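You operate a simulated robot arm through the tools that you are given. There is no shell and no other tool. Be economical: measure what you need, move in short steps, check, and stop when the job is done.

The job below is to be done with a simulated two-armed robot. You get a single attempt, and the scene is never put back.

TASK
Stand the Wow sign from the tin in the carousel's empty green holder.
Fine: free the latch, turn that holder to the latch and lock it there; leave the other signs in their holders.

It is judged by the outcome, as a careful person would: the job done as asked, and still so three seconds after it is handed in. It fails if anything else is knocked over, pushed out of place, dropped, spilled or broken.

THE ROBOT
Two 7-joint arms with fingered hands on one trunk, on a base that drives. Base frame: it is fixed to the floor where the robot stands at the start and does not move with it; the origin is under the middle of the robot, x ahead of it, y to its left, z up. Lengths are in mm, angles in degrees, forces in N, time in s.
The left shoulder is at the start at [70, 142, 1239], the right one opposite. With the tool pointing down near the work surface each hand reaches from about 100 to 740 mm from the robot's upright axis, wherever it stands, measured 20 degrees to its own side. Places, roughly: carousel latch [500, -200, 800]; sign carousel [600, -200, 800]. Payload 3.6 kg a hand.
The tool frame of a hand sits at the grasp point between the pads (the TCP): z along the fingers, y along the line on which they close. The tips reach 25 mm beyond it. Largest opening 88 mm; the body of the gripper starts 29 mm behind the TCP. The gripper is a hand of 5 fingers: y runs from the thumb to the fingers, the wrist lies at [-13, -97, -162] in the tool frame, and closing takes about 1.5 s.
Orientation is that of the tool frame in the base frame, as [roll, pitch, yaw] about the fixed x, y, z axes, in that order (R = Rz(yaw) Ry(pitch) Rx(roll)). With the fingers straight down and the wrist toward the robot, the tool's x, y and z point along [0, 1, 0], [1, 0, 0] and [0, 0, -1] of the base frame.

THE INTERFACE
- The arms move only by the tool apply_moves. It takes "left_deltas", "right_deltas" or both (then of equal length, played together; a hand with none holds still); each is a list of rows, each a list of 7 numbers: the turn, a rotation vector about the base's x, y, z in units of 120 degrees (1.0 is 120 degrees), then the shift along the base's x, y, z in units of 300 mm (1.0 is 300 mm), then the opening, from 0 (shut) to 1 (fully open). In form: [[ax, ay, az, dx, dy, dz, gripper], ...]. A call has 1 to 12 rows; each row is the pose to reach, as a shift and turn from the pose commanded when the call began. A call with a number of a shift or a turn outside -1 to 1 is refused whole. Rows are played at 5 a second. More than 50 mm and 8.6 degrees between two rows, or a gripper value outside its range, and nothing of the call is played. A pose out of reach is approached as far as the arm can. The call stops where the force on the tool passes 40 N (or 10 N more than at its start, if that is more) or the arm is blocked; 0.2 s more then pass. The fingers move at their own pace (about 72 mm/s each) and stop on an object; they squeeze with about 29 N. The grip force told is the motor's: it shows also when the fingers shut on nothing. Time passes only in rows, and 0.2 s behind the last, so rows that repeat a pose let the fingers close. The reply holds the time, the measured pose of the TCP, the force on the tool along the base axes, the opening and the grip force, in the units named above and with some noise, with the torque about the TCP (base axes, N m) and any sound that the robot's microphone picked up.
- Cameras (640 x 400 px; columns grow to the right, rows downward): "scene" is now at [140.5, -23, 1493.8]; the picture's right is [-0.27, -0.96, 0.00], its down [-0.41, 0.11, -0.90] and it looks along [0.87, -0.24, -0.43] (base axes); focal length 214 px, centre (320, 200). "left" rides on the left gripper at [-59, -79, -105] in its tool frame; the picture's right is [-0.73, -0.32, 0.61], its down [0.62, -0.68, 0.38] and it looks along [0.29, 0.66, 0.70] (tool axes); focal length 234 px, centre (320, 200). "right" rides on the right gripper at [59, -79, -105] in its tool frame; the picture's right is [-0.73, 0.32, -0.61], its down [-0.62, -0.68, 0.38] and it looks along [-0.29, 0.66, 0.70] (tool axes); focal length 234 px, centre (320, 200). There is no depth. A picture from a camera that has moved, and an enlarged one, comes with that camera's place and axes in the base frame and with its lens. The place of the scene camera against the robot may be out by one fixed shift of up to 12 mm in any direction.
- snapshot(camera): a new picture of that camera. It takes no simulated time.
- slide_trunk(by): slides the trunk up (or, below 0, down) by that many mm; the arms and the scene camera ride with it, the base frame stays. It gives what a move gives, with no picture.
- drive_base(legs): drives the robot by 1 to 6 legs, each [ahead, left, turn to the left] in mm, mm and degrees, along the robot's own axes; the way and the turn of a leg run together, so that a leg with both is an arc; at most 1500 mm and 180 degrees a leg. The arms and the cameras ride along, it lands a little off, and it stops where it bumps. It gives what a move gives.
- preshape(shape, hand): the hand has 5 fingers and takes this shape, open, in about a second: jaw (thumb against the fingers, like two jaws); tri (thumb and two fingers); tip (a fingertip pinch); poke (one finger out to press); point (the index stretched); flat (the hand flat); cup (the hand cupped); fist (a fist). The gripper value then closes the fingers along that shape, each until it touches; the sizes above hold for jaw. It gives what a move gives, with no picture.
- turn_head(pan, tilt): turns the head with the scene camera to pan (to the left, within 86 degrees either way) and tilt (down, from -29 to 69), counted from straight ahead of the robot. It gives what a move gives.
- close_up(camera, box): a new picture of the part [left, top, right, bottom] of that camera's present view, enlarged. It takes no simulated time.
- close_job(): hands the job in; it is judged then, once.

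Go step by step. Nothing tells you exact positions but the pictures and the camera data: compare them with the known pose of the tool, close in by small moves and look again before you grip or let go. The budget is 120 turns and 108 pictures, counting those below and the enlarged ones. Unless the task says otherwise, let go and move clear before handing in.

The tools are called after "Emit:" by a JSON object that holds its "api" and its "payload". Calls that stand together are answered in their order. apply_moves: Moves the arms, as the interface text tells. Its arguments: {"type":"object","properties":{"left_deltas":{"type":"array","items":{"type":"array","items":{"type":"number"}}},"right_deltas":{"type":"array","items":{"type":"array","items":{"type":"number"}}}},"required":[]} The other tools are called the same way: slide_trunk (by) slides the trunk up or down; preshape (shape, hand) gives the hand a shape; drive_base (legs) drives the base; turn_head (pan, tilt) turns the head that bears the scene camera; snapshot (camera) takes a picture; close_up (camera, box) takes an enlarged picture of a part of a camera's view; close_job () hands the job in.

At the start:

```text
t: 0.0
left_position: [557.5, 74.2, 1350.5]
left_ee_rot: [-179.9, 0.0, 90.0]
left_contact_force: [0.1, -0.4, 0.4]
left_torque: [0.0, 0.01, 0.04]
left_opening: 87.6
left_finger_force: 0.0
left_shape: jaw
right_position: [437.5, -316.6, 1436.3]
right_ee_rot: [180.0, 0.0, 89.9]
right_contact_force: [0.0, -0.4, 0.3]
right_torque: [0.03, 0.01, -0.02]
right_opening: 87.5
right_finger_force: 0.1
right_shape: jaw
trunk travel left (down, up): [-775.0, 165.0]
robot x, y, heading: [3.4, 1.7, -0.0]
head pan, tilt: [-15.5, 25.4]
```

scene: 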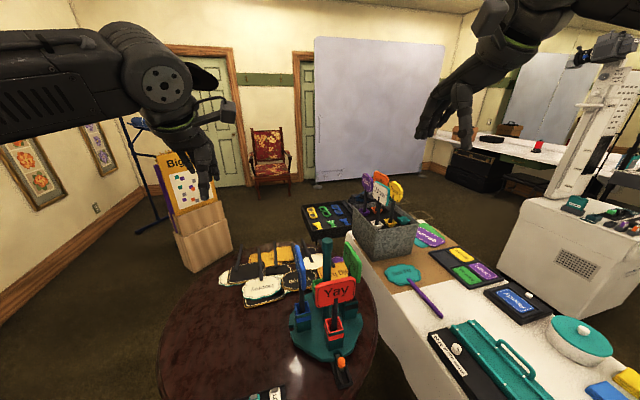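
right: 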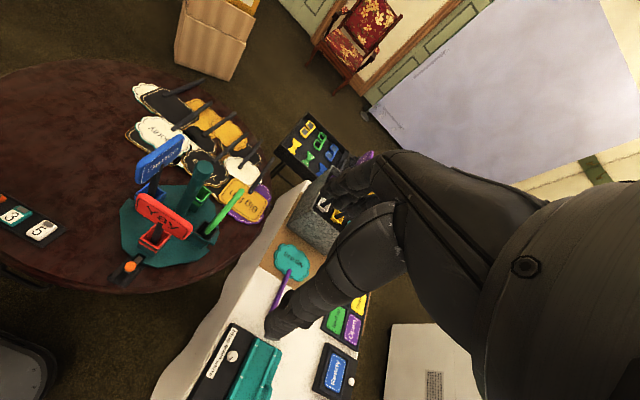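
left: 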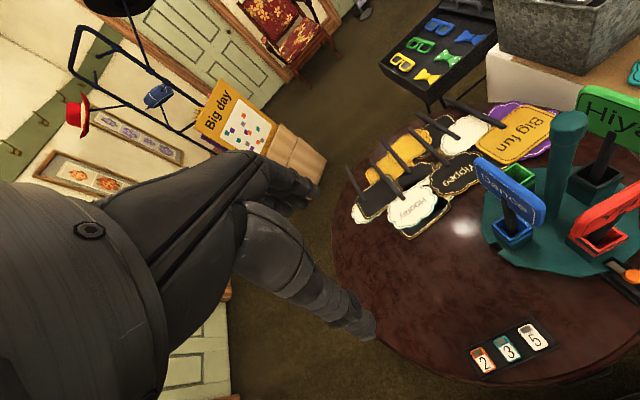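

I see the carousel with Yay (red), Dance (blue), Hiya (green) signs, and a tin with signs behind it. I'll look closer at the carousel and the tin.

Emit:
{"api": "close_up", "payload": {"camera": "scene", "box": [260, 220, 400, 400]}}

Emit:
{"api": "close_up", "payload": {"camera": "scene", "box": [330, 160, 460, 270]}}

Emit:
{"api": "close_up", "payload": {"camera": "right", "box": [100, 120, 280, 290]}}

Emit:
{"api": "close_up", "payload": {"camera": "left", "box": [440, 80, 640, 300]}}

```text
2.22 times, centred on (330, 310) of scene
camera zoom: at [140.5, -23.0, 1493.8], right [-0.27, -0.96, 0.0], down [-0.41, 0.11, -0.9], along [0.87, -0.24, -0.43], focal length 477 px, centre (298, -44)
```

zoom: 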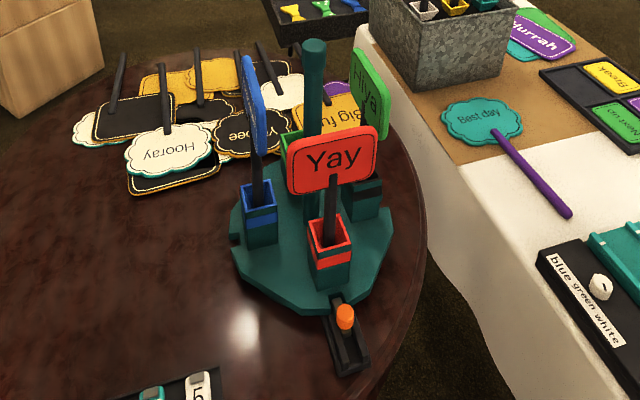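

```text
3.64 times, centred on (395, 215) of scene
camera zoom: at [140.5, -23.0, 1493.8], right [-0.27, -0.96, 0.0], down [-0.41, 0.11, -0.9], along [0.87, -0.24, -0.43], focal length 780 px, centre (47, 146)
```

zoom: 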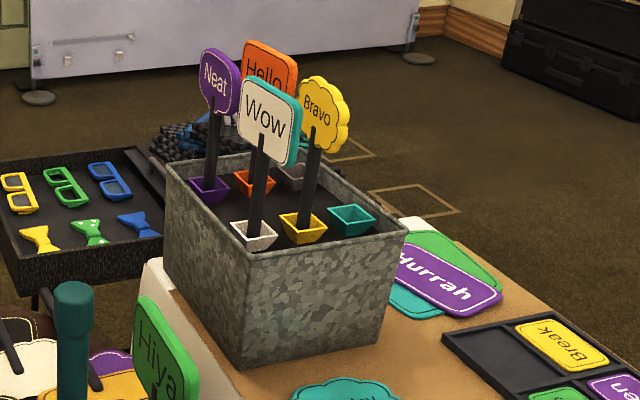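

```text
2.35 times, centred on (190, 205) of right
camera zoom: at [358.9, -257.1, 1542.0], right [0.32, -0.73, 0.61], down [-0.68, -0.62, -0.38], along [0.66, -0.29, -0.7], focal length 551 px, centre (626, 188)
```

zoom: 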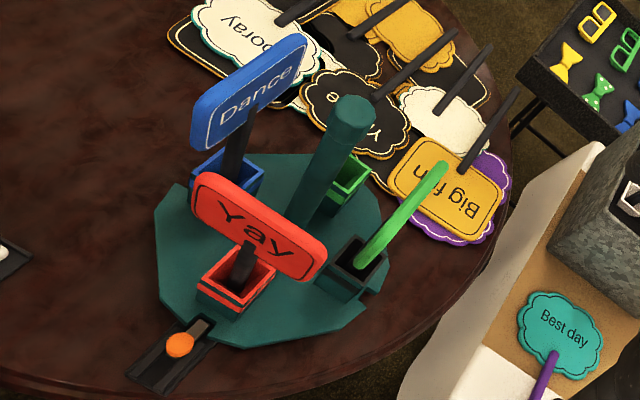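

```text
1.82 times, centred on (540, 190) of left
camera zoom: at [479.8, 14.8, 1455.5], right [-0.32, -0.73, -0.61], down [-0.68, 0.62, -0.38], along [0.66, 0.29, -0.7], focal length 426 px, centre (-80, 218)
```

zoom: 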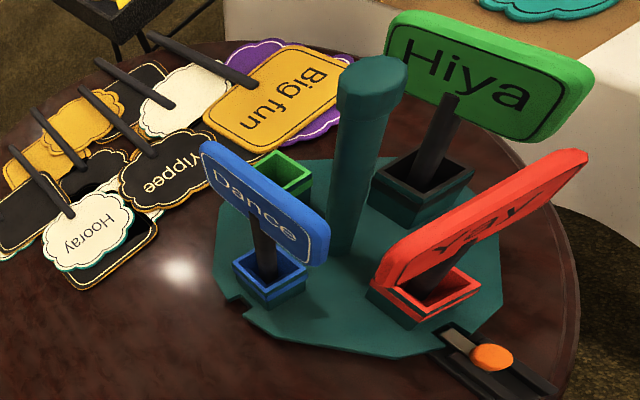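

Carousel post is near [632,-181], top at z≈1110, knob near [480,-183,790]; the green holder is opposite the latch. The tin is around [950,-540], so I'll need to drive; I look around for the free floor.

Emit:
{"api": "turn_head", "payload": {"pan": -50, "tilt": 45}}

Emit:
{"api": "snapshot", "payload": {"camera": "scene"}}

Emit:
{"api": "turn_head", "payload": {"pan": 0, "tilt": 60}}

Emit:
{"api": "snapshot", "payload": {"camera": "scene"}}

```text
t: 1.0
left_position: [557.2, 75.4, 1349.2]
left_ee_rot: [180.0, 0.0, 90.0]
left_contact_force: [-0.3, -0.3, -1.0]
left_torque: [0.01, 0.01, 0.04]
left_opening: 87.4
left_finger_force: 0.1
left_shape: jaw
right_position: [436.5, -316.4, 1436.1]
right_ee_rot: [180.0, 0.0, 89.9]
right_contact_force: [0.3, 0.2, 0.0]
right_torque: [-0.01, 0.0, 0.0]
right_opening: 87.5
right_finger_force: 0.0
right_shape: jaw
trunk travel left (down, up): [-775.0, 165.0]
robot x, y, heading: [0.3, 1.3, -0.1]
head pan, tilt: [-50.0, 45.0]
```

```text
100 pictures are left
camera scene: at [104.2, -60.6, 1463.8], right [-0.77, -0.64, 0.0], down [-0.45, 0.54, -0.71], along [0.46, -0.54, -0.71], focal length 214 px, centre (320, 200)
```

scene: 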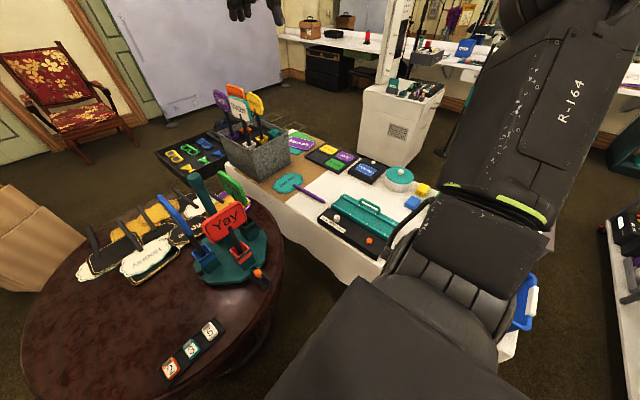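

```text
t: 2.2
left_position: [558.0, 74.7, 1351.1]
left_ee_rot: [180.0, 0.0, 90.0]
left_contact_force: [0.9, -0.3, 0.2]
left_torque: [-0.01, -0.02, -0.01]
left_opening: 87.5
left_finger_force: 0.0
left_shape: jaw
right_position: [437.7, -315.9, 1437.2]
right_ee_rot: [180.0, 0.0, 89.9]
right_contact_force: [-0.9, -0.2, -0.2]
right_torque: [-0.01, -0.02, 0.02]
right_opening: 87.6
right_finger_force: 0.0
right_shape: jaw
trunk travel left (down, up): [-775.0, 165.0]
robot x, y, heading: [3.3, -2.2, 0.1]
head pan, tilt: [0.0, 60.0]
```

```text
99 pictures are left
camera scene: at [118.5, 1.6, 1444.3], right [0.0, -1.0, 0.0], down [-0.87, 0.0, -0.5], along [0.5, 0.0, -0.87], focal length 214 px, centre (320, 200)
```

scene: 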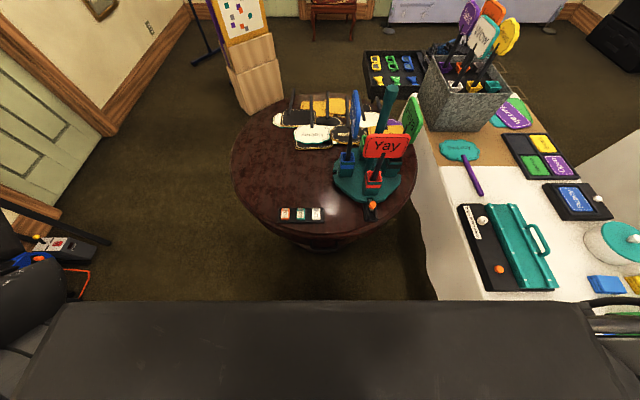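

The Wow sign is near [955,-540,1095], out of reach from here, and I can get to it from the far side of the round table. I do the carousel first, bringing the right hand down beside the latch with its closing line along base y.

Emit:
{"api": "apply_moves", "payload": {"right_deltas": [[0, 0, 0.068, 0, 0.02, -0.09, 1], [0, 0, 0.136, 0, 0.04, -0.18, 1], [0, 0, 0.204, 0, 0.05, -0.27, 1], [0, 0, 0.272, 0, 0.07, -0.36, 1], [0, 0, 0.341, 0, 0.09, -0.45, 1], [0, 0, 0.409, 0, 0.11, -0.54, 1], [0, 0, 0.477, 0, 0.13, -0.63, 1], [0, 0, 0.545, 0, 0.15, -0.72, 1], [0, 0, 0.613, 0, 0.17, -0.81, 1], [0, 0, 0.681, 0, 0.19, -0.9, 1], [0, 0, 0.75, 0, 0.2, -1.0, 1]]}}

Emit:
{"api": "snapshot", "payload": {"camera": "right"}}

Emit:
{"api": "turn_head", "payload": {"pan": -15, "tilt": 45}}

Emit:
{"api": "snapshot", "payload": {"camera": "scene"}}

```text
t: 4.6
left_position: [558.2, 73.7, 1349.1]
left_ee_rot: [-179.9, 0.0, 90.0]
left_contact_force: [0.6, 0.4, -0.8]
left_torque: [0.01, 0.03, -0.02]
left_opening: 87.6
left_finger_force: 0.0
left_shape: jaw
right_position: [439.1, -255.5, 1136.5]
right_ee_rot: [179.9, 0.1, -179.8]
right_contact_force: [0.0, -0.1, -0.7]
right_torque: [0.03, -0.01, 0.0]
right_opening: 87.8
right_finger_force: 0.1
right_shape: jaw
trunk travel left (down, up): [-775.0, 165.0]
robot x, y, heading: [1.2, 1.6, 0.2]
head pan, tilt: [0.0, 60.0]
```

```text
98 pictures are left
camera right: at [380.0, -334.9, 1241.6], right [0.73, 0.32, 0.61], down [0.62, -0.68, -0.38], along [0.29, 0.66, -0.7], focal length 234 px, centre (320, 200)
```

right: 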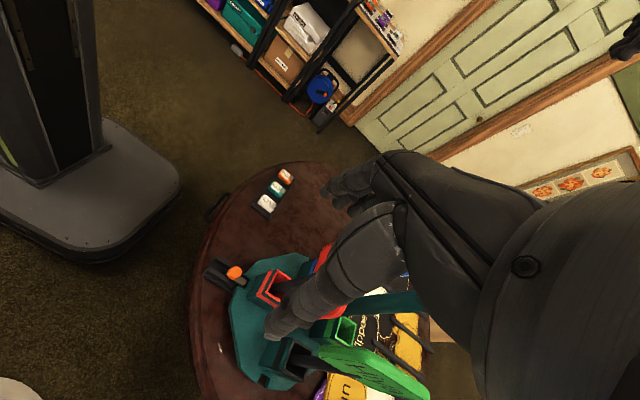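

```text
t: 5.3
left_position: [557.9, 74.5, 1351.0]
left_ee_rot: [180.0, 0.0, 90.0]
left_contact_force: [-0.2, -0.2, -0.5]
left_torque: [0.01, 0.02, -0.02]
left_opening: 88.0
left_finger_force: 0.0
left_shape: jaw
right_position: [437.2, -256.9, 1137.6]
right_ee_rot: [-180.0, 0.0, 179.9]
right_contact_force: [0.0, 0.1, 0.5]
right_torque: [-0.02, -0.01, 0.0]
right_opening: 87.6
right_finger_force: 0.1
right_shape: jaw
trunk travel left (down, up): [-775.0, 165.0]
robot x, y, heading: [-1.0, -1.5, -0.2]
head pan, tilt: [-15.0, 45.0]
```

```text
97 pictures are left
camera scene: at [130.2, -19.4, 1463.7], right [-0.26, -0.97, 0.0], down [-0.68, 0.18, -0.71], along [0.68, -0.18, -0.71], focal length 214 px, centre (320, 200)
```

scene: 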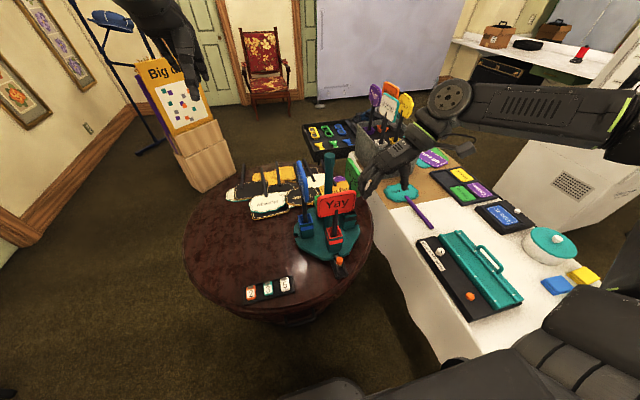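

The right camera shows the robot's base front at about x≈210 and it is low, so driving forward under the tabletop might bring the tin in reach. I look at what's under the table.

Emit:
{"api": "close_up", "payload": {"camera": "scene", "box": [180, 240, 420, 390]}}

Emit:
{"api": "close_up", "payload": {"camera": "right", "box": [180, 160, 340, 320]}}

```text
2.67 times, centred on (300, 315) of scene
camera zoom: at [130.2, -19.4, 1463.7], right [-0.26, -0.97, 0.0], down [-0.68, 0.18, -0.71], along [0.68, -0.18, -0.71], focal length 572 px, centre (373, -107)
```

zoom: 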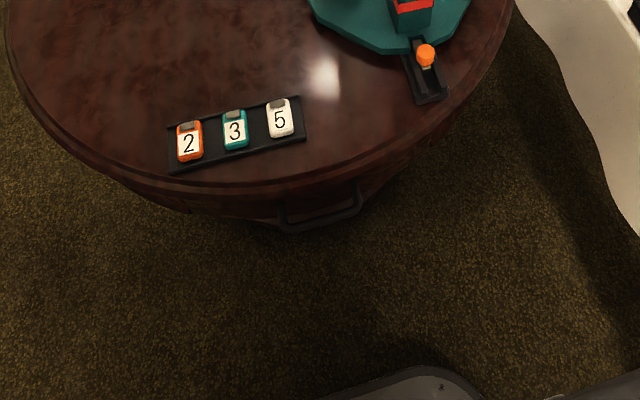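

```text
2.50 times, centred on (260, 240) of right
camera zoom: at [378.7, -334.7, 1242.5], right [0.73, 0.32, 0.61], down [0.62, -0.68, -0.38], along [0.29, 0.66, -0.7], focal length 585 px, centre (470, 100)
```

zoom: 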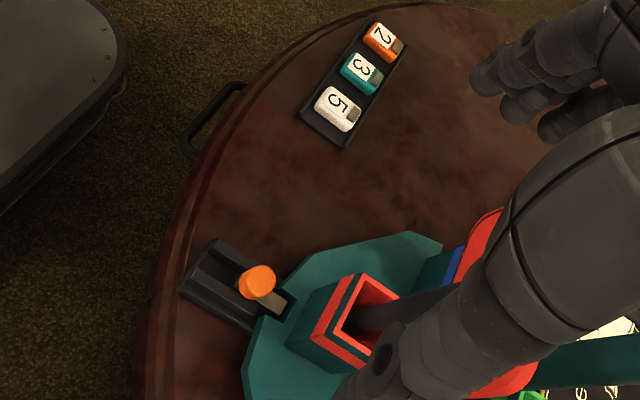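

The latch has an orange knob on a bolt at about [474,-189,797], with its slot running outward (−x). I move the hand above the knob.

Emit:
{"api": "apply_moves", "payload": {"right_deltas": [[0, 0, 0, 0.02, 0.04, -0.13, 1], [0, 0, 0, 0.04, 0.08, -0.26, 1], [0, 0, 0, 0.06, 0.12, -0.39, 1], [0, 0, 0, 0.08, 0.16, -0.52, 1], [0, 0, 0, 0.1, 0.2, -0.65, 1], [0, 0, 0, 0.11, 0.22, -0.79, 1], [0, 0, 0, 0.11, 0.22, -0.79, 1]]}}

Emit:
{"api": "snapshot", "payload": {"camera": "right"}}

Emit:
{"api": "snapshot", "payload": {"camera": "scene"}}

```text
t: 7.0
left_position: [557.8, 74.4, 1350.3]
left_ee_rot: [179.9, 0.0, 90.1]
left_contact_force: [0.0, -0.1, -0.8]
left_torque: [0.04, 0.0, -0.01]
left_opening: 87.7
left_finger_force: 0.0
left_shape: jaw
right_position: [450.6, -194.3, 936.7]
right_ee_rot: [-180.0, 0.0, 180.0]
right_contact_force: [-0.1, -0.1, -0.1]
right_torque: [-0.01, -0.01, 0.04]
right_opening: 87.9
right_finger_force: 0.1
right_shape: jaw
right hand out of reach, approached as far as the arm can: row 5, 6, 7
trunk travel left (down, up): [-775.0, 165.0]
robot x, y, heading: [-0.3, 1.4, 0.1]
head pan, tilt: [-15.0, 45.0]
```

```text
94 pictures are left
camera right: at [390.8, -273.2, 1042.2], right [0.73, 0.32, 0.61], down [0.62, -0.68, -0.38], along [0.29, 0.66, -0.7], focal length 234 px, centre (320, 200)
```

right: 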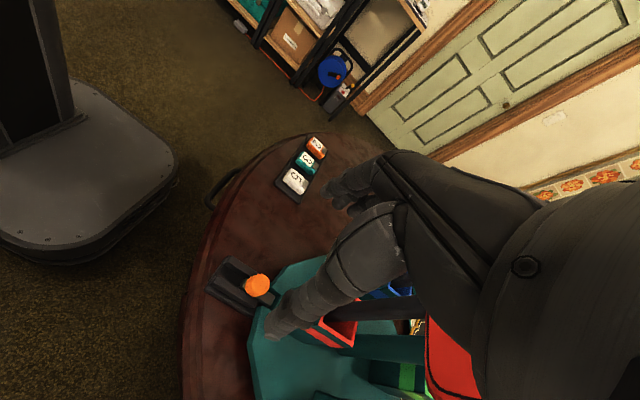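

```text
93 pictures are left
camera scene: at [130.5, -19.6, 1463.8], right [-0.26, -0.97, 0.0], down [-0.68, 0.18, -0.71], along [0.68, -0.18, -0.71], focal length 214 px, centre (320, 200)
```

scene: 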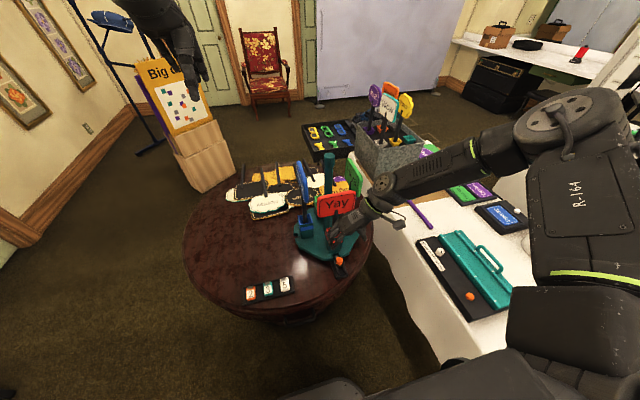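

The arm runs out of reach at this trunk height. I raise the hand, then lower the trunk by 200.

Emit:
{"api": "apply_moves", "payload": {"right_deltas": [[0, 0, 0, 0, 0, 0.16, 1], [0, 0, 0, 0, 0, 0.32, 1], [0, 0, 0, 0, 0, 0.48, 1], [0, 0, 0, 0, 0, 0.64, 1]]}}

Emit:
{"api": "slide_trunk", "payload": {"by": -200}}

Emit:
{"api": "snapshot", "payload": {"camera": "scene"}}

```text
t: 8.0
left_position: [557.0, 72.3, 1350.9]
left_ee_rot: [179.9, 0.1, 90.0]
left_contact_force: [0.4, 0.0, -0.4]
left_torque: [-0.01, -0.05, -0.05]
left_opening: 87.7
left_finger_force: 0.0
left_shape: jaw
right_position: [449.3, -196.2, 1129.8]
right_ee_rot: [-180.0, 0.0, 179.8]
right_contact_force: [-0.2, 0.3, -0.2]
right_torque: [0.0, 0.02, 0.02]
right_opening: 87.6
right_finger_force: 0.1
right_shape: jaw
trunk travel left (down, up): [-775.0, 165.0]
robot x, y, heading: [3.1, 2.2, 0.1]
head pan, tilt: [-15.0, 45.0]
```

```text
t: 10.1
left_position: [557.1, 73.7, 1150.9]
left_ee_rot: [-180.0, 0.0, 90.0]
left_contact_force: [-0.4, -0.6, 0.0]
left_torque: [0.0, 0.01, -0.03]
left_opening: 87.6
left_finger_force: 0.1
left_shape: jaw
right_position: [450.1, -195.0, 929.3]
right_ee_rot: [180.0, 0.0, 179.9]
right_contact_force: [0.0, -0.9, 0.9]
right_torque: [0.0, -0.04, 0.01]
right_opening: 87.6
right_finger_force: 0.0
right_shape: jaw
trunk travel left (down, up): [-575.0, 365.0]
robot x, y, heading: [1.8, -2.5, 0.1]
head pan, tilt: [-15.0, 45.0]
```

```text
92 pictures are left
camera scene: at [130.2, -19.4, 1263.8], right [-0.26, -0.97, 0.0], down [-0.68, 0.18, -0.71], along [0.68, -0.18, -0.71], focal length 214 px, centre (320, 200)
```

scene: 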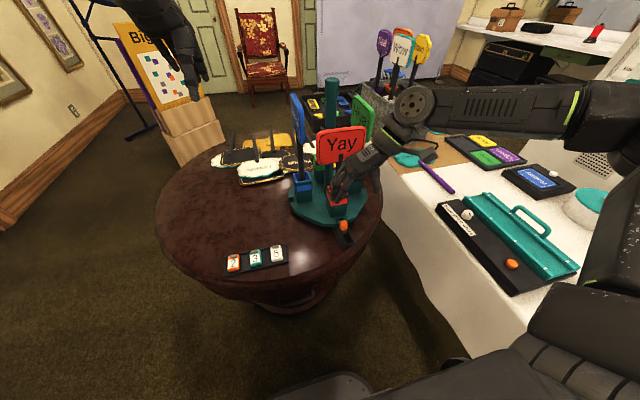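

Emit:
{"api": "apply_moves", "payload": {"right_deltas": [[0, 0, 0, 0.04, 0.01, -0.1, 1], [0, 0, 0, 0.08, 0.02, -0.2, 1], [0, 0, 0, 0.08, 0.02, -0.3, 1], [0, 0, 0, 0.08, 0.02, -0.3, 1]]}}

Emit:
{"api": "snapshot", "payload": {"camera": "right"}}

Emit:
{"api": "close_up", "payload": {"camera": "scene", "box": [270, 120, 430, 260]}}

```text
t: 11.1
left_position: [558.4, 74.3, 1150.6]
left_ee_rot: [-180.0, 0.0, 90.0]
left_contact_force: [-0.1, 0.1, 0.5]
left_torque: [0.02, -0.02, 0.0]
left_opening: 87.8
left_finger_force: 0.0
left_shape: jaw
right_position: [473.4, -189.6, 839.0]
right_ee_rot: [180.0, 0.0, -179.9]
right_contact_force: [0.8, -0.2, 0.5]
right_torque: [0.01, -0.03, 0.0]
right_opening: 87.7
right_finger_force: 0.0
right_shape: jaw
trunk travel left (down, up): [-575.0, 365.0]
robot x, y, heading: [0.9, 0.8, 0.2]
head pan, tilt: [-15.0, 45.0]
```

```text
91 pictures are left
camera right: at [414.9, -268.1, 944.0], right [0.73, 0.32, 0.61], down [0.62, -0.68, -0.38], along [0.29, 0.66, -0.7], focal length 234 px, centre (320, 200)
```

right: 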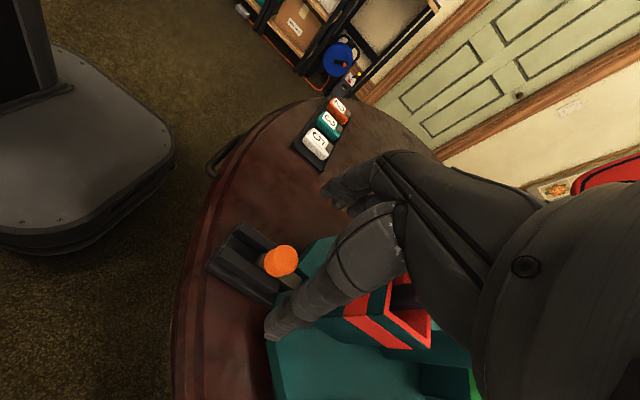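

```text
2.86 times, centred on (350, 190) of scene
camera zoom: at [130.2, -19.2, 1263.8], right [-0.26, -0.97, 0.0], down [-0.68, 0.18, -0.71], along [0.68, -0.18, -0.71], focal length 613 px, centre (234, 229)
```

zoom: 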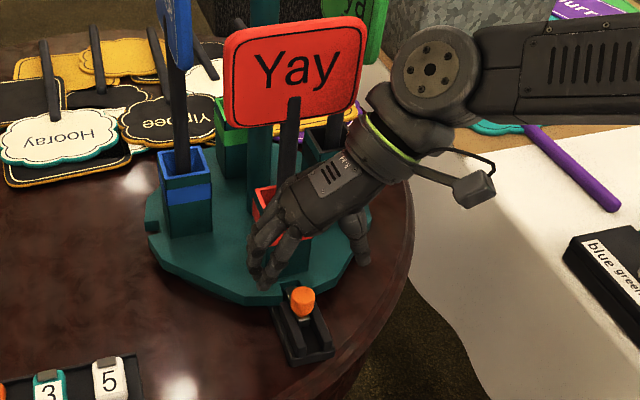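

Emit:
{"api": "apply_moves", "payload": {"right_deltas": [[0, 0, 0, -0.03, 0.012, 0, 1], [0, 0, 0, -0.03, 0.012, -0.05, 1], [0, 0, 0, -0.03, 0.012, -0.09, 1], [0, 0, 0, -0.03, 0.012, -0.09, 1]]}}

Emit:
{"api": "close_up", "payload": {"camera": "right", "box": [180, 150, 420, 370]}}

Emit:
{"api": "close_up", "payload": {"camera": "scene", "box": [300, 170, 400, 260]}}

```text
t: 12.1
left_position: [557.0, 74.8, 1149.7]
left_ee_rot: [-179.9, -0.1, 90.0]
left_contact_force: [-1.2, 0.3, 0.2]
left_torque: [0.01, 0.02, 0.02]
left_opening: 87.3
left_finger_force: 0.0
left_shape: jaw
right_position: [464.8, -187.3, 811.5]
right_ee_rot: [-179.9, 0.0, 180.0]
right_contact_force: [-0.2, -0.6, 0.4]
right_torque: [0.03, -0.01, -0.02]
right_opening: 87.7
right_finger_force: 0.0
right_shape: jaw
trunk travel left (down, up): [-575.0, 365.0]
robot x, y, heading: [0.8, -3.2, -0.1]
head pan, tilt: [-15.0, 45.0]
```

```text
1.82 times, centred on (300, 260) of right
camera zoom: at [405.2, -264.9, 917.9], right [0.73, 0.32, 0.61], down [0.62, -0.68, -0.38], along [0.29, 0.66, -0.7], focal length 426 px, centre (356, 91)
```

zoom: 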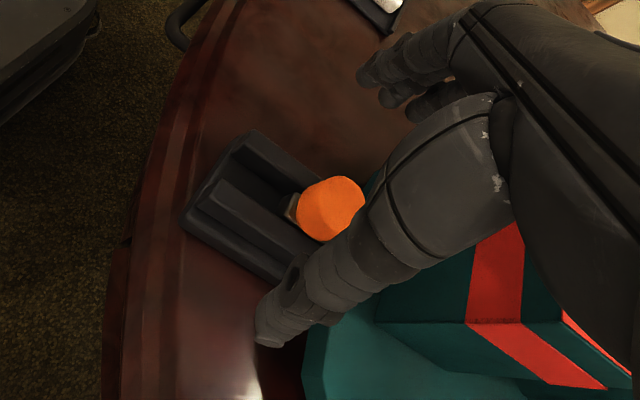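

```text
4.44 times, centred on (350, 215) of scene
camera zoom: at [130.2, -19.5, 1263.8], right [-0.26, -0.97, 0.0], down [-0.68, 0.18, -0.71], along [0.68, -0.18, -0.71], focal length 953 px, centre (187, 133)
```

zoom: 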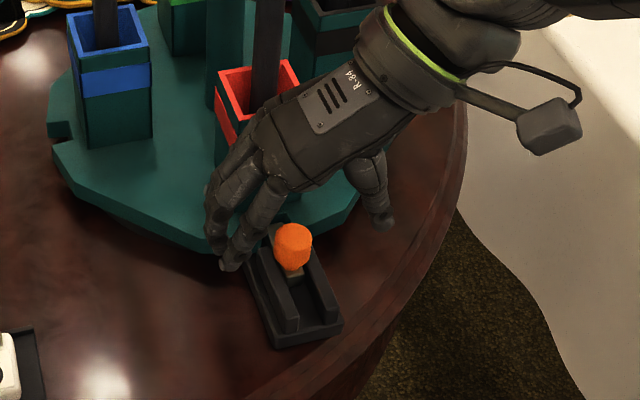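

The knob lies between thumb and fingers on the closing line. I lower a few mm and close.

Emit:
{"api": "apply_moves", "payload": {"right_deltas": [[0, 0, 0, 0, -0.01, -0.013, 1], [0, 0, 0, 0, -0.01, -0.013, 0.6], [0, 0, 0, 0, -0.01, -0.013, 0.3], [0, 0, 0, 0, -0.01, -0.013, 0], [0, 0, 0, 0, -0.01, -0.013, 0], [0, 0, 0, 0, -0.01, -0.013, 0], [0, 0, 0, 0, -0.01, -0.013, 0], [0, 0, 0, 0, -0.01, -0.013, 0]]}}

Emit:
{"api": "close_up", "payload": {"camera": "right", "box": [180, 150, 420, 370]}}

Emit:
{"api": "close_up", "payload": {"camera": "scene", "box": [300, 170, 400, 260]}}

```text
t: 13.9
left_position: [557.3, 73.8, 1149.8]
left_ee_rot: [-179.9, 0.0, 90.0]
left_contact_force: [0.6, 0.6, 0.9]
left_torque: [0.02, -0.01, -0.02]
left_opening: 87.7
left_finger_force: 0.1
left_shape: jaw
right_position: [464.0, -189.1, 808.2]
right_ee_rot: [180.0, 0.0, 180.0]
right_contact_force: [0.8, -0.5, -0.5]
right_torque: [0.0, -0.01, -0.02]
right_opening: 0.0
right_finger_force: 29.0
right_shape: jaw
trunk travel left (down, up): [-575.0, 365.0]
robot x, y, heading: [2.7, -1.9, 0.1]
head pan, tilt: [-15.0, 45.0]
```

```text
1.82 times, centred on (300, 260) of right
camera zoom: at [405.8, -268.0, 913.3], right [0.73, 0.32, 0.61], down [0.62, -0.68, -0.38], along [0.29, 0.66, -0.7], focal length 426 px, centre (356, 91)
```

zoom: 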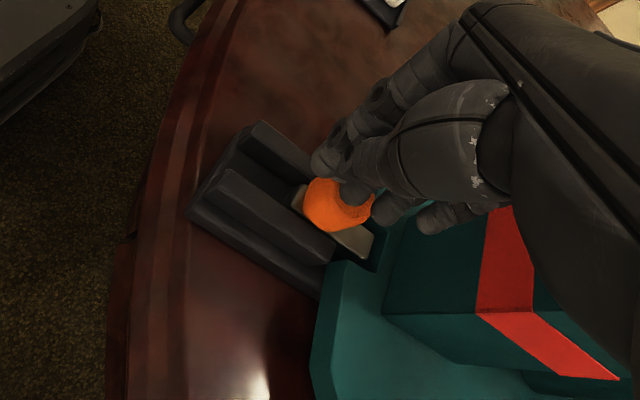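

```text
4.44 times, centred on (350, 215) of scene
camera zoom: at [130.4, -19.4, 1263.8], right [-0.26, -0.97, 0.0], down [-0.68, 0.18, -0.71], along [0.68, -0.18, -0.71], focal length 953 px, centre (187, 133)
```

zoom: 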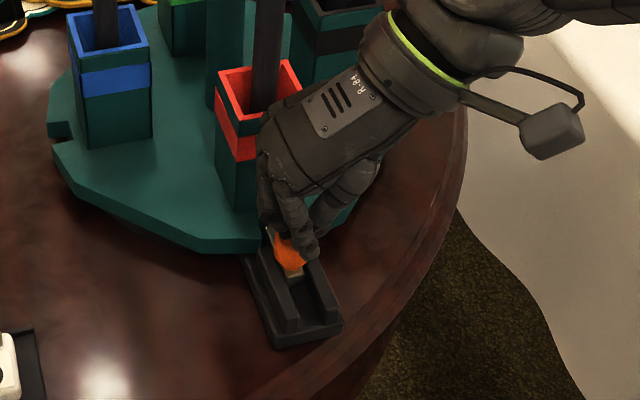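

The fingers closed just inside (behind) the knob, which serves as a hook; I pull outward (−x) from here.

Emit:
{"api": "apply_moves", "payload": {"right_deltas": [[0, 0, 0, 0, 0, -0.01, 0], [0, 0, 0, -0.03, -0.004, -0.01, 0], [0, 0, 0, -0.06, -0.008, -0.01, 0], [0, 0, 0, -0.09, -0.012, -0.01, 0], [0, 0, 0, -0.12, -0.016, -0.01, 0], [0, 0, 0, -0.15, -0.02, -0.01, 0]]}}

Emit:
{"api": "close_up", "payload": {"camera": "right", "box": [180, 150, 420, 370]}}

Emit:
{"api": "close_up", "payload": {"camera": "scene", "box": [300, 170, 400, 260]}}

```text
t: 15.3
left_position: [556.7, 73.9, 1151.1]
left_ee_rot: [180.0, 0.0, 90.0]
left_contact_force: [-1.0, -1.1, -0.5]
left_torque: [0.03, 0.03, -0.01]
left_opening: 87.8
left_finger_force: 0.0
left_shape: jaw
right_position: [418.7, -194.4, 805.9]
right_ee_rot: [180.0, 0.0, -180.0]
right_contact_force: [-0.2, -0.3, 0.2]
right_torque: [-0.01, 0.02, -0.02]
right_opening: 0.2
right_finger_force: 29.0
right_shape: jaw
trunk travel left (down, up): [-575.0, 365.0]
robot x, y, heading: [-1.2, 0.5, 0.1]
head pan, tilt: [-15.0, 45.0]
```

```text
1.82 times, centred on (300, 260) of right
camera zoom: at [359.7, -273.3, 910.3], right [0.73, 0.32, 0.61], down [0.62, -0.68, -0.38], along [0.29, 0.66, -0.7], focal length 426 px, centre (356, 91)
```

zoom: 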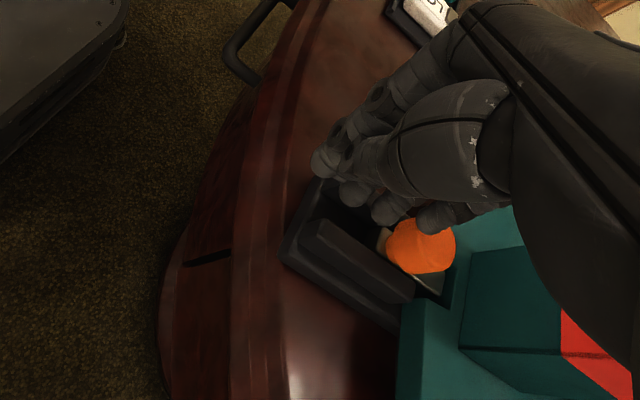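

```text
4.44 times, centred on (350, 215) of scene
camera zoom: at [130.1, -19.5, 1263.8], right [-0.26, -0.97, 0.0], down [-0.68, 0.18, -0.71], along [0.68, -0.18, -0.71], focal length 953 px, centre (187, 133)
```

zoom: 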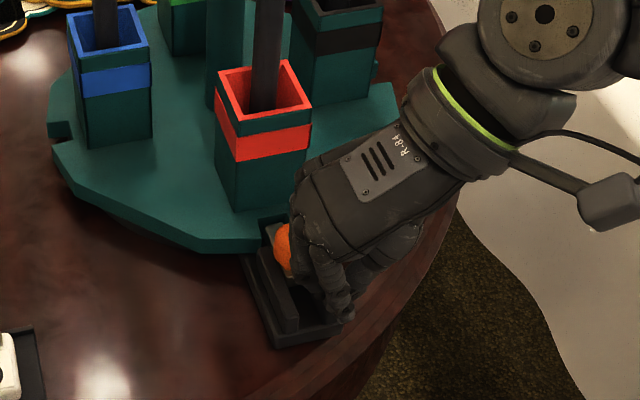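

All views agree if the knob is lower than I thought: about [480,-183,767], so the fingers passed over it. I raise, switch to the fingertip pinch, and retry.

Emit:
{"api": "apply_moves", "payload": {"right_deltas": [[0, 0, 0, 0, 0, 0.1, 0.2], [0, 0, 0, 0.1, 0.02, 0.15, 0.5], [0, 0, 0, 0.204, 0.038, 0.15, 1], [0, 0, 0, 0.204, 0.038, 0.15, 1]]}}

Emit:
{"api": "preshape", "payload": {"hand": "right", "shape": "tip"}}

Emit:
{"api": "snapshot", "payload": {"camera": "right"}}

Emit:
{"api": "close_up", "payload": {"camera": "scene", "box": [280, 140, 400, 250]}}

```text
t: 16.3
left_position: [557.9, 74.1, 1150.3]
left_ee_rot: [179.9, 0.1, 90.0]
left_contact_force: [0.0, 0.1, -0.5]
left_torque: [-0.03, 0.03, 0.0]
left_opening: 87.7
left_finger_force: 0.0
left_shape: jaw
right_position: [480.1, -183.7, 850.5]
right_ee_rot: [-179.9, 0.0, 179.9]
right_contact_force: [-0.6, 0.3, -0.6]
right_torque: [-0.05, 0.02, -0.01]
right_opening: 87.4
right_finger_force: 0.1
right_shape: jaw
trunk travel left (down, up): [-575.0, 365.0]
robot x, y, heading: [-1.3, 0.6, -0.0]
head pan, tilt: [-15.0, 45.0]
```

```text
t: 17.2
left_position: [557.0, 73.4, 1150.0]
left_ee_rot: [-180.0, -0.1, 90.0]
left_contact_force: [0.2, 0.4, 0.1]
left_torque: [0.0, 0.0, 0.01]
left_opening: 87.6
left_finger_force: 0.0
left_shape: jaw
right_position: [480.4, -184.0, 851.0]
right_ee_rot: [-180.0, 0.0, -180.0]
right_contact_force: [0.3, -0.1, 0.4]
right_torque: [0.0, 0.05, -0.02]
right_opening: 87.7
right_finger_force: 0.0
right_shape: tip
trunk travel left (down, up): [-575.0, 365.0]
robot x, y, heading: [-1.0, -0.2, -0.0]
head pan, tilt: [-15.0, 45.0]
```

```text
83 pictures are left
camera right: at [421.3, -262.5, 954.6], right [0.73, 0.32, 0.61], down [0.62, -0.68, -0.38], along [0.29, 0.66, -0.7], focal length 234 px, centre (320, 200)
```

right: 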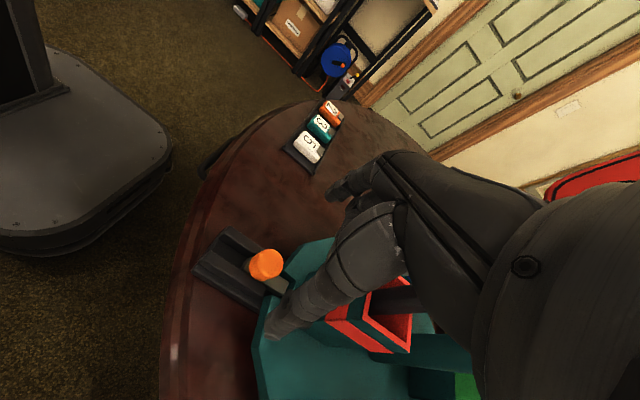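

```text
3.64 times, centred on (340, 195) of scene
camera zoom: at [130.3, -19.4, 1263.8], right [-0.26, -0.97, 0.0], down [-0.68, 0.18, -0.71], along [0.68, -0.18, -0.71], focal length 780 px, centre (247, 218)
```

zoom: 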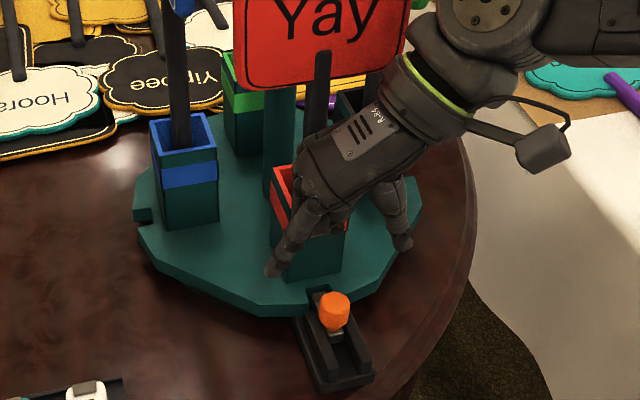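

Emit:
{"api": "apply_moves", "payload": {"right_deltas": [[0, 0, 0, -0.004, 0.003, -0.1, 1], [0, 0, 0, -0.004, 0.003, -0.2, 1], [0, 0, 0, -0.004, 0.003, -0.2, 1]]}}

Emit:
{"api": "close_up", "payload": {"camera": "right", "box": [180, 150, 420, 370]}}

Emit:
{"api": "close_up", "payload": {"camera": "scene", "box": [300, 170, 400, 260]}}

```text
t: 18.0
left_position: [557.1, 73.1, 1150.9]
left_ee_rot: [-179.9, 0.1, 90.0]
left_contact_force: [0.0, 0.5, 0.3]
left_torque: [-0.02, -0.01, 0.02]
left_opening: 87.5
left_finger_force: 0.1
left_shape: jaw
right_position: [480.1, -184.0, 790.5]
right_ee_rot: [-180.0, -0.1, 180.0]
right_contact_force: [0.1, 0.2, -0.7]
right_torque: [-0.03, -0.01, -0.03]
right_opening: 87.7
right_finger_force: 0.1
right_shape: tip
trunk travel left (down, up): [-575.0, 365.0]
robot x, y, heading: [-2.2, -3.6, -0.2]
head pan, tilt: [-15.0, 45.0]
```

```text
1.82 times, centred on (300, 260) of right
camera zoom: at [421.2, -262.1, 895.5], right [0.73, 0.32, 0.61], down [0.62, -0.68, -0.38], along [0.29, 0.66, -0.7], focal length 426 px, centre (356, 91)
```

zoom: 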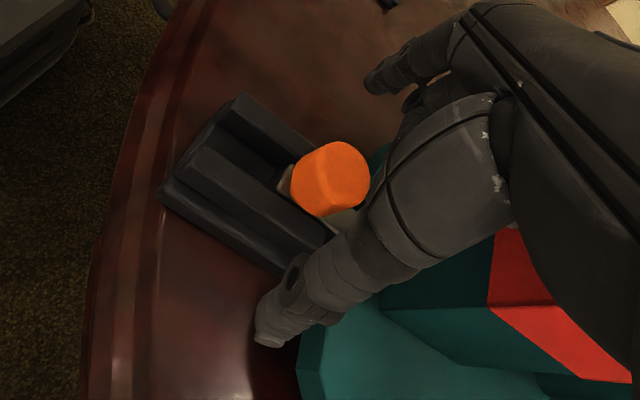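

```text
4.44 times, centred on (350, 215) of scene
camera zoom: at [130.0, -19.6, 1263.8], right [-0.26, -0.97, 0.0], down [-0.68, 0.18, -0.71], along [0.68, -0.18, -0.71], focal length 953 px, centre (187, 133)
```

zoom: 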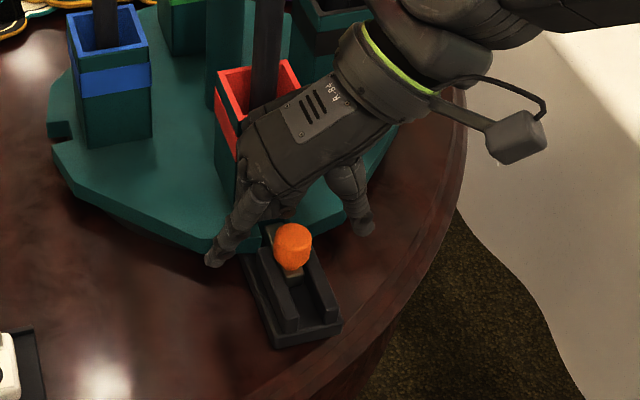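

The knob now lies right on the predicted grasp point. Closing on it.

Emit:
{"api": "apply_moves", "payload": {"right_deltas": [[0, 0, 0, 0, 0, -0.01, 1], [0, 0, 0, 0, 0, -0.01, 0.6], [0, 0, 0, 0, 0, -0.01, 0.3], [0, 0, 0, 0, 0, -0.01, 0], [0, 0, 0, 0, 0, -0.01, 0], [0, 0, 0, 0, 0, -0.01, 0], [0, 0, 0, 0, 0, -0.01, 0], [0, 0, 0, 0, 0, -0.01, 0]]}}

Emit:
{"api": "close_up", "payload": {"camera": "right", "box": [180, 150, 420, 370]}}

```text
t: 19.8
left_position: [558.6, 73.4, 1151.3]
left_ee_rot: [180.0, 0.0, 90.0]
left_contact_force: [0.4, -0.3, -0.2]
left_torque: [-0.02, -0.04, -0.01]
left_opening: 87.8
left_finger_force: 0.1
left_shape: jaw
right_position: [480.7, -182.5, 785.6]
right_ee_rot: [-180.0, 0.1, 179.9]
right_contact_force: [-0.3, -0.1, -0.9]
right_torque: [0.01, -0.19, 0.04]
right_opening: 18.4
right_finger_force: 28.9
right_shape: tip
trunk travel left (down, up): [-575.0, 365.0]
robot x, y, heading: [-0.6, 2.9, 0.2]
head pan, tilt: [-15.0, 45.0]
```

```text
1.82 times, centred on (300, 260) of right
camera zoom: at [421.5, -261.8, 892.2], right [0.73, 0.32, 0.61], down [0.62, -0.68, -0.38], along [0.29, 0.66, -0.7], focal length 426 px, centre (356, 91)
```

zoom: 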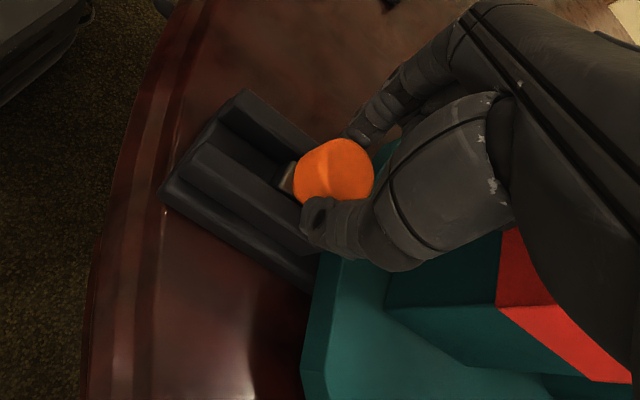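

Gripped (opening 18 mm). Now I pull straight outward in small steps.

Emit:
{"api": "apply_moves", "payload": {"right_deltas": [[0, 0, 0, -0.03, 0, 0, 0], [0, 0, 0, -0.06, -0.004, 0, 0], [0, 0, 0, -0.09, -0.007, 0, 0], [0, 0, 0, -0.12, -0.01, 0, 0]]}}

Emit:
{"api": "close_up", "payload": {"camera": "right", "box": [180, 150, 420, 370]}}

Emit:
{"api": "close_up", "payload": {"camera": "scene", "box": [300, 170, 400, 260]}}

```text
t: 20.8
left_position: [556.0, 74.2, 1151.6]
left_ee_rot: [179.9, 0.0, 90.1]
left_contact_force: [0.2, -0.5, -0.2]
left_torque: [0.02, 0.02, 0.01]
left_opening: 87.7
left_finger_force: 0.1
left_shape: jaw
right_position: [441.8, -183.3, 786.8]
right_ee_rot: [-180.0, -0.1, -180.0]
right_contact_force: [-0.9, 0.0, 1.0]
right_torque: [0.0, 0.03, -0.01]
right_opening: 12.1
right_finger_force: 28.9
right_shape: tip
trunk travel left (down, up): [-575.0, 365.0]
robot x, y, heading: [-1.4, -3.9, 0.2]
head pan, tilt: [-15.0, 45.0]
```

```text
1.82 times, centred on (300, 260) of right
camera zoom: at [383.2, -263.3, 892.6], right [0.73, 0.32, 0.61], down [0.62, -0.68, -0.38], along [0.29, 0.66, -0.7], focal length 426 px, centre (356, 91)
```

zoom: 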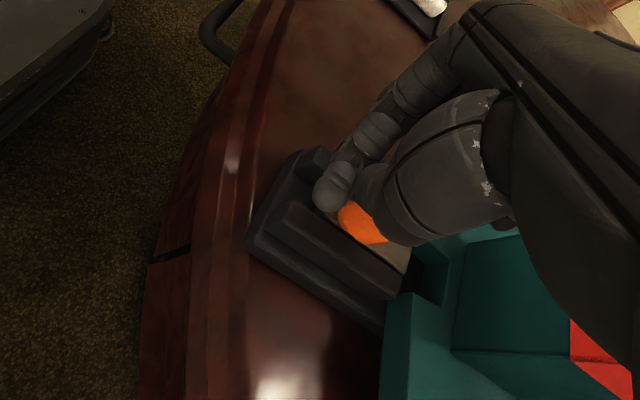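

```text
4.44 times, centred on (350, 215) of scene
camera zoom: at [128.7, -19.4, 1264.0], right [-0.26, -0.97, 0.0], down [-0.68, 0.18, -0.71], along [0.68, -0.18, -0.71], focal length 953 px, centre (187, 133)
```

zoom: 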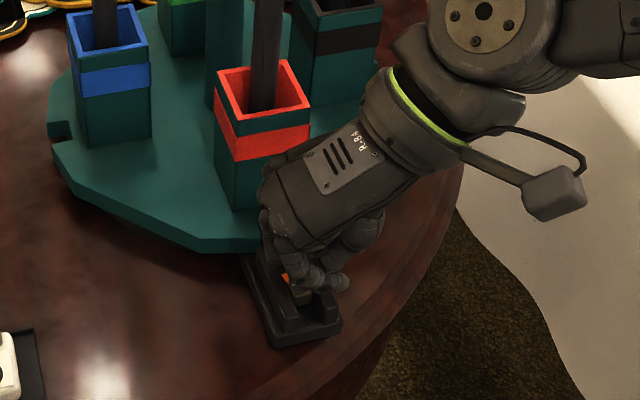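

Emit:
{"api": "apply_moves", "payload": {"right_deltas": [[0, 0, 0, -0.02, 0, 0, 0], [0, 0, 0, -0.04, 0, 0, 0]]}}

Emit:
{"api": "apply_moves", "payload": {"right_deltas": [[0, 0, 0, 0, 0, 0, 0.5], [0, 0, 0, 0, 0, 0, 1], [0, 0, 0, 0, 0, 0, 1], [0, 0, 0, 0, 0, 0, 1], [0, 0, 0, 0, 0, 0.1, 1], [0, 0, 0, 0, 0, 0.25, 1], [0, 0, 0, 0, -0.1, 0.4, 1]]}}

Emit:
{"api": "close_up", "payload": {"camera": "right", "box": [180, 150, 420, 370]}}

Emit:
{"api": "close_up", "payload": {"camera": "scene", "box": [280, 140, 400, 260]}}

```text
t: 21.4
left_position: [556.9, 74.0, 1150.9]
left_ee_rot: [-179.9, 0.0, 90.0]
left_contact_force: [-0.5, 0.1, -0.2]
left_torque: [-0.04, 0.0, 0.01]
left_opening: 87.8
left_finger_force: 0.2
left_shape: jaw
right_position: [431.6, -184.9, 787.2]
right_ee_rot: [-179.8, 0.0, 180.0]
right_contact_force: [-0.3, 0.0, 0.5]
right_torque: [0.0, 0.0, 0.0]
right_opening: 12.0
right_finger_force: 28.8
right_shape: tip
trunk travel left (down, up): [-575.0, 365.0]
robot x, y, heading: [-0.5, 2.1, 0.1]
head pan, tilt: [-15.0, 45.0]
```

```text
refused: row 7 steps farther than a row can; nothing moved
```

```text
1.82 times, centred on (300, 260) of right
camera zoom: at [372.7, -263.6, 891.9], right [0.73, 0.32, 0.61], down [0.62, -0.68, -0.38], along [0.29, 0.66, -0.7], focal length 426 px, centre (356, 91)
```

zoom: 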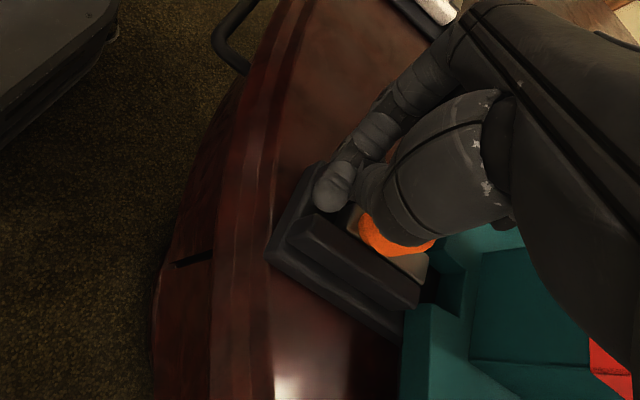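

```text
3.33 times, centred on (340, 200) of scene
camera zoom: at [130.2, -18.9, 1263.8], right [-0.26, -0.97, 0.0], down [-0.68, 0.18, -0.71], along [0.68, -0.18, -0.71], focal length 715 px, centre (253, 200)
```

zoom: 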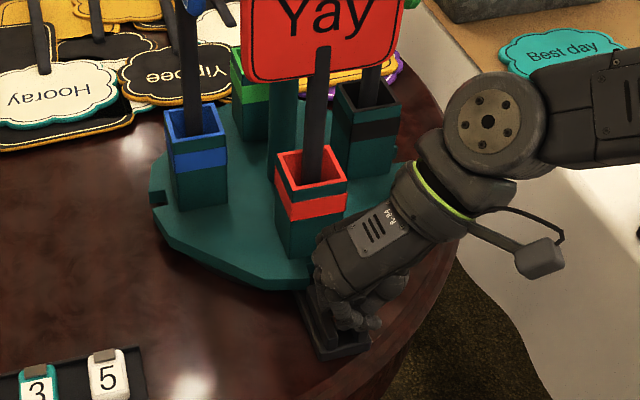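

The bolt end appears withdrawn to the rail mouth. I open and lift off to see clearly.

Emit:
{"api": "apply_moves", "payload": {"right_deltas": [[0, 0, 0, 0, 0, 0, 0.5], [0, 0, 0, 0, 0, 0, 1], [0, 0, 0, 0, 0, 0, 1], [0, 0, 0, 0, 0, 0, 1], [0, 0, 0, 0, 0, 0.1, 1], [0, 0, 0, 0, 0, 0.25, 1], [0, 0, 0, 0, 0, 0.38, 1]]}}

Emit:
{"api": "close_up", "payload": {"camera": "right", "box": [180, 180, 340, 340]}}

Emit:
{"api": "close_up", "payload": {"camera": "scene", "box": [300, 180, 380, 260]}}

```text
t: 23.0
left_position: [556.6, 74.5, 1149.9]
left_ee_rot: [180.0, -0.1, 90.0]
left_contact_force: [-0.8, 0.6, 0.0]
left_torque: [0.0, -0.01, 0.0]
left_opening: 87.8
left_finger_force: 0.1
left_shape: jaw
right_position: [430.8, -184.0, 899.8]
right_ee_rot: [-179.9, 0.0, 180.0]
right_contact_force: [0.0, 0.6, 0.1]
right_torque: [-0.02, 0.0, -0.02]
right_opening: 87.7
right_finger_force: 0.0
right_shape: tip
trunk travel left (down, up): [-575.0, 365.0]
robot x, y, heading: [1.1, 1.2, 0.0]
head pan, tilt: [-15.0, 45.0]
```

```text
2.50 times, centred on (260, 260) of right
camera zoom: at [372.5, -263.1, 1005.8], right [0.73, 0.32, 0.61], down [0.62, -0.68, -0.38], along [0.29, 0.66, -0.7], focal length 585 px, centre (470, 50)
```

zoom: 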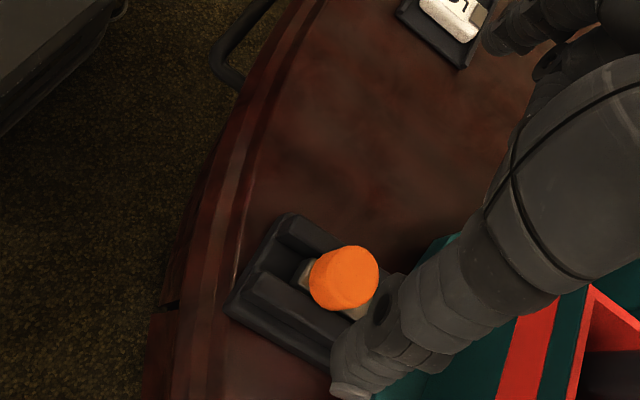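

```text
5.00 times, centred on (340, 220) of scene
camera zoom: at [129.9, -19.2, 1263.8], right [-0.26, -0.97, 0.0], down [-0.68, 0.18, -0.71], along [0.68, -0.18, -0.71], focal length 1072 px, centre (220, 100)
```

zoom: 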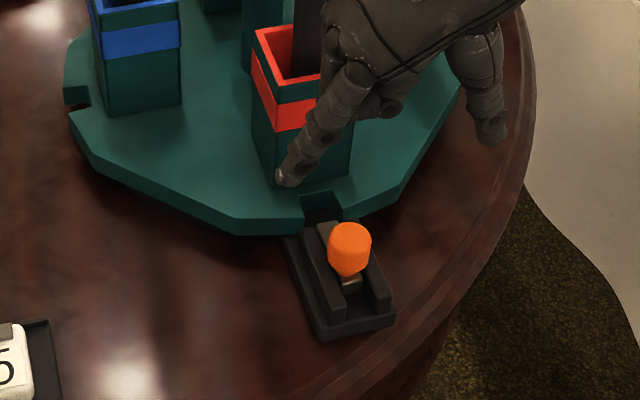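

The notch looks empty and the knob has moved out to about x≈462. I pull once more to be sure the bolt is fully back.

Emit:
{"api": "apply_moves", "payload": {"right_deltas": [[0, 0, 0, 0.08, 0, -0.1, 1], [0, 0, 0, 0.107, 0, -0.25, 1], [0, 0, 0, 0.107, 0, -0.385, 1], [0, 0, 0, 0.107, 0, -0.385, 0.5], [0, 0, 0, 0.107, 0, -0.385, 0], [0, 0, 0, 0.107, 0, -0.385, 0], [0, 0, 0, 0.107, 0, -0.385, 0], [0, 0, 0, 0.107, 0, -0.385, 0], [0, 0, 0, 0.107, 0, -0.385, 0]]}}

Emit:
{"api": "apply_moves", "payload": {"right_deltas": [[0, 0, 0, -0.02, 0, 0, 0], [0, 0, 0, -0.04, 0, 0, 0], [0, 0, 0, -0.06, 0, 0, 0]]}}

Emit:
{"api": "close_up", "payload": {"camera": "right", "box": [180, 150, 420, 370]}}

```text
t: 25.0
left_position: [558.8, 73.1, 1150.4]
left_ee_rot: [-180.0, -0.1, 90.0]
left_contact_force: [-0.2, 0.6, 0.5]
left_torque: [0.0, 0.04, 0.01]
left_opening: 87.5
left_finger_force: 0.0
left_shape: jaw
right_position: [461.2, -186.7, 783.5]
right_ee_rot: [180.0, 0.1, -180.0]
right_contact_force: [-1.3, -0.7, -1.6]
right_torque: [0.0, 0.01, 0.04]
right_opening: 18.5
right_finger_force: 28.7
right_shape: tip
trunk travel left (down, up): [-575.0, 365.0]
robot x, y, heading: [0.6, 0.8, -0.2]
head pan, tilt: [-15.0, 45.0]
```

```text
t: 25.8
left_position: [557.2, 76.1, 1150.5]
left_ee_rot: [180.0, 0.0, 90.0]
left_contact_force: [-0.8, -0.4, -0.5]
left_torque: [-0.01, -0.03, 0.0]
left_opening: 87.7
left_finger_force: 0.0
left_shape: jaw
right_position: [444.9, -183.4, 786.0]
right_ee_rot: [-180.0, 0.0, -179.9]
right_contact_force: [-0.9, -0.1, 0.0]
right_torque: [0.02, 0.02, 0.02]
right_opening: 11.8
right_finger_force: 29.2
right_shape: tip
trunk travel left (down, up): [-575.0, 365.0]
robot x, y, heading: [-6.4, 2.1, -0.1]
head pan, tilt: [-15.0, 45.0]
```

```text
1.82 times, centred on (300, 260) of right
camera zoom: at [386.6, -262.3, 891.0], right [0.73, 0.32, 0.61], down [0.62, -0.68, -0.38], along [0.29, 0.66, -0.7], focal length 426 px, centre (356, 91)
```

zoom: 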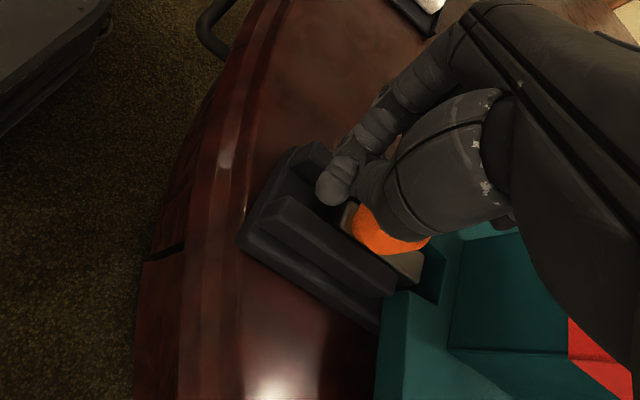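

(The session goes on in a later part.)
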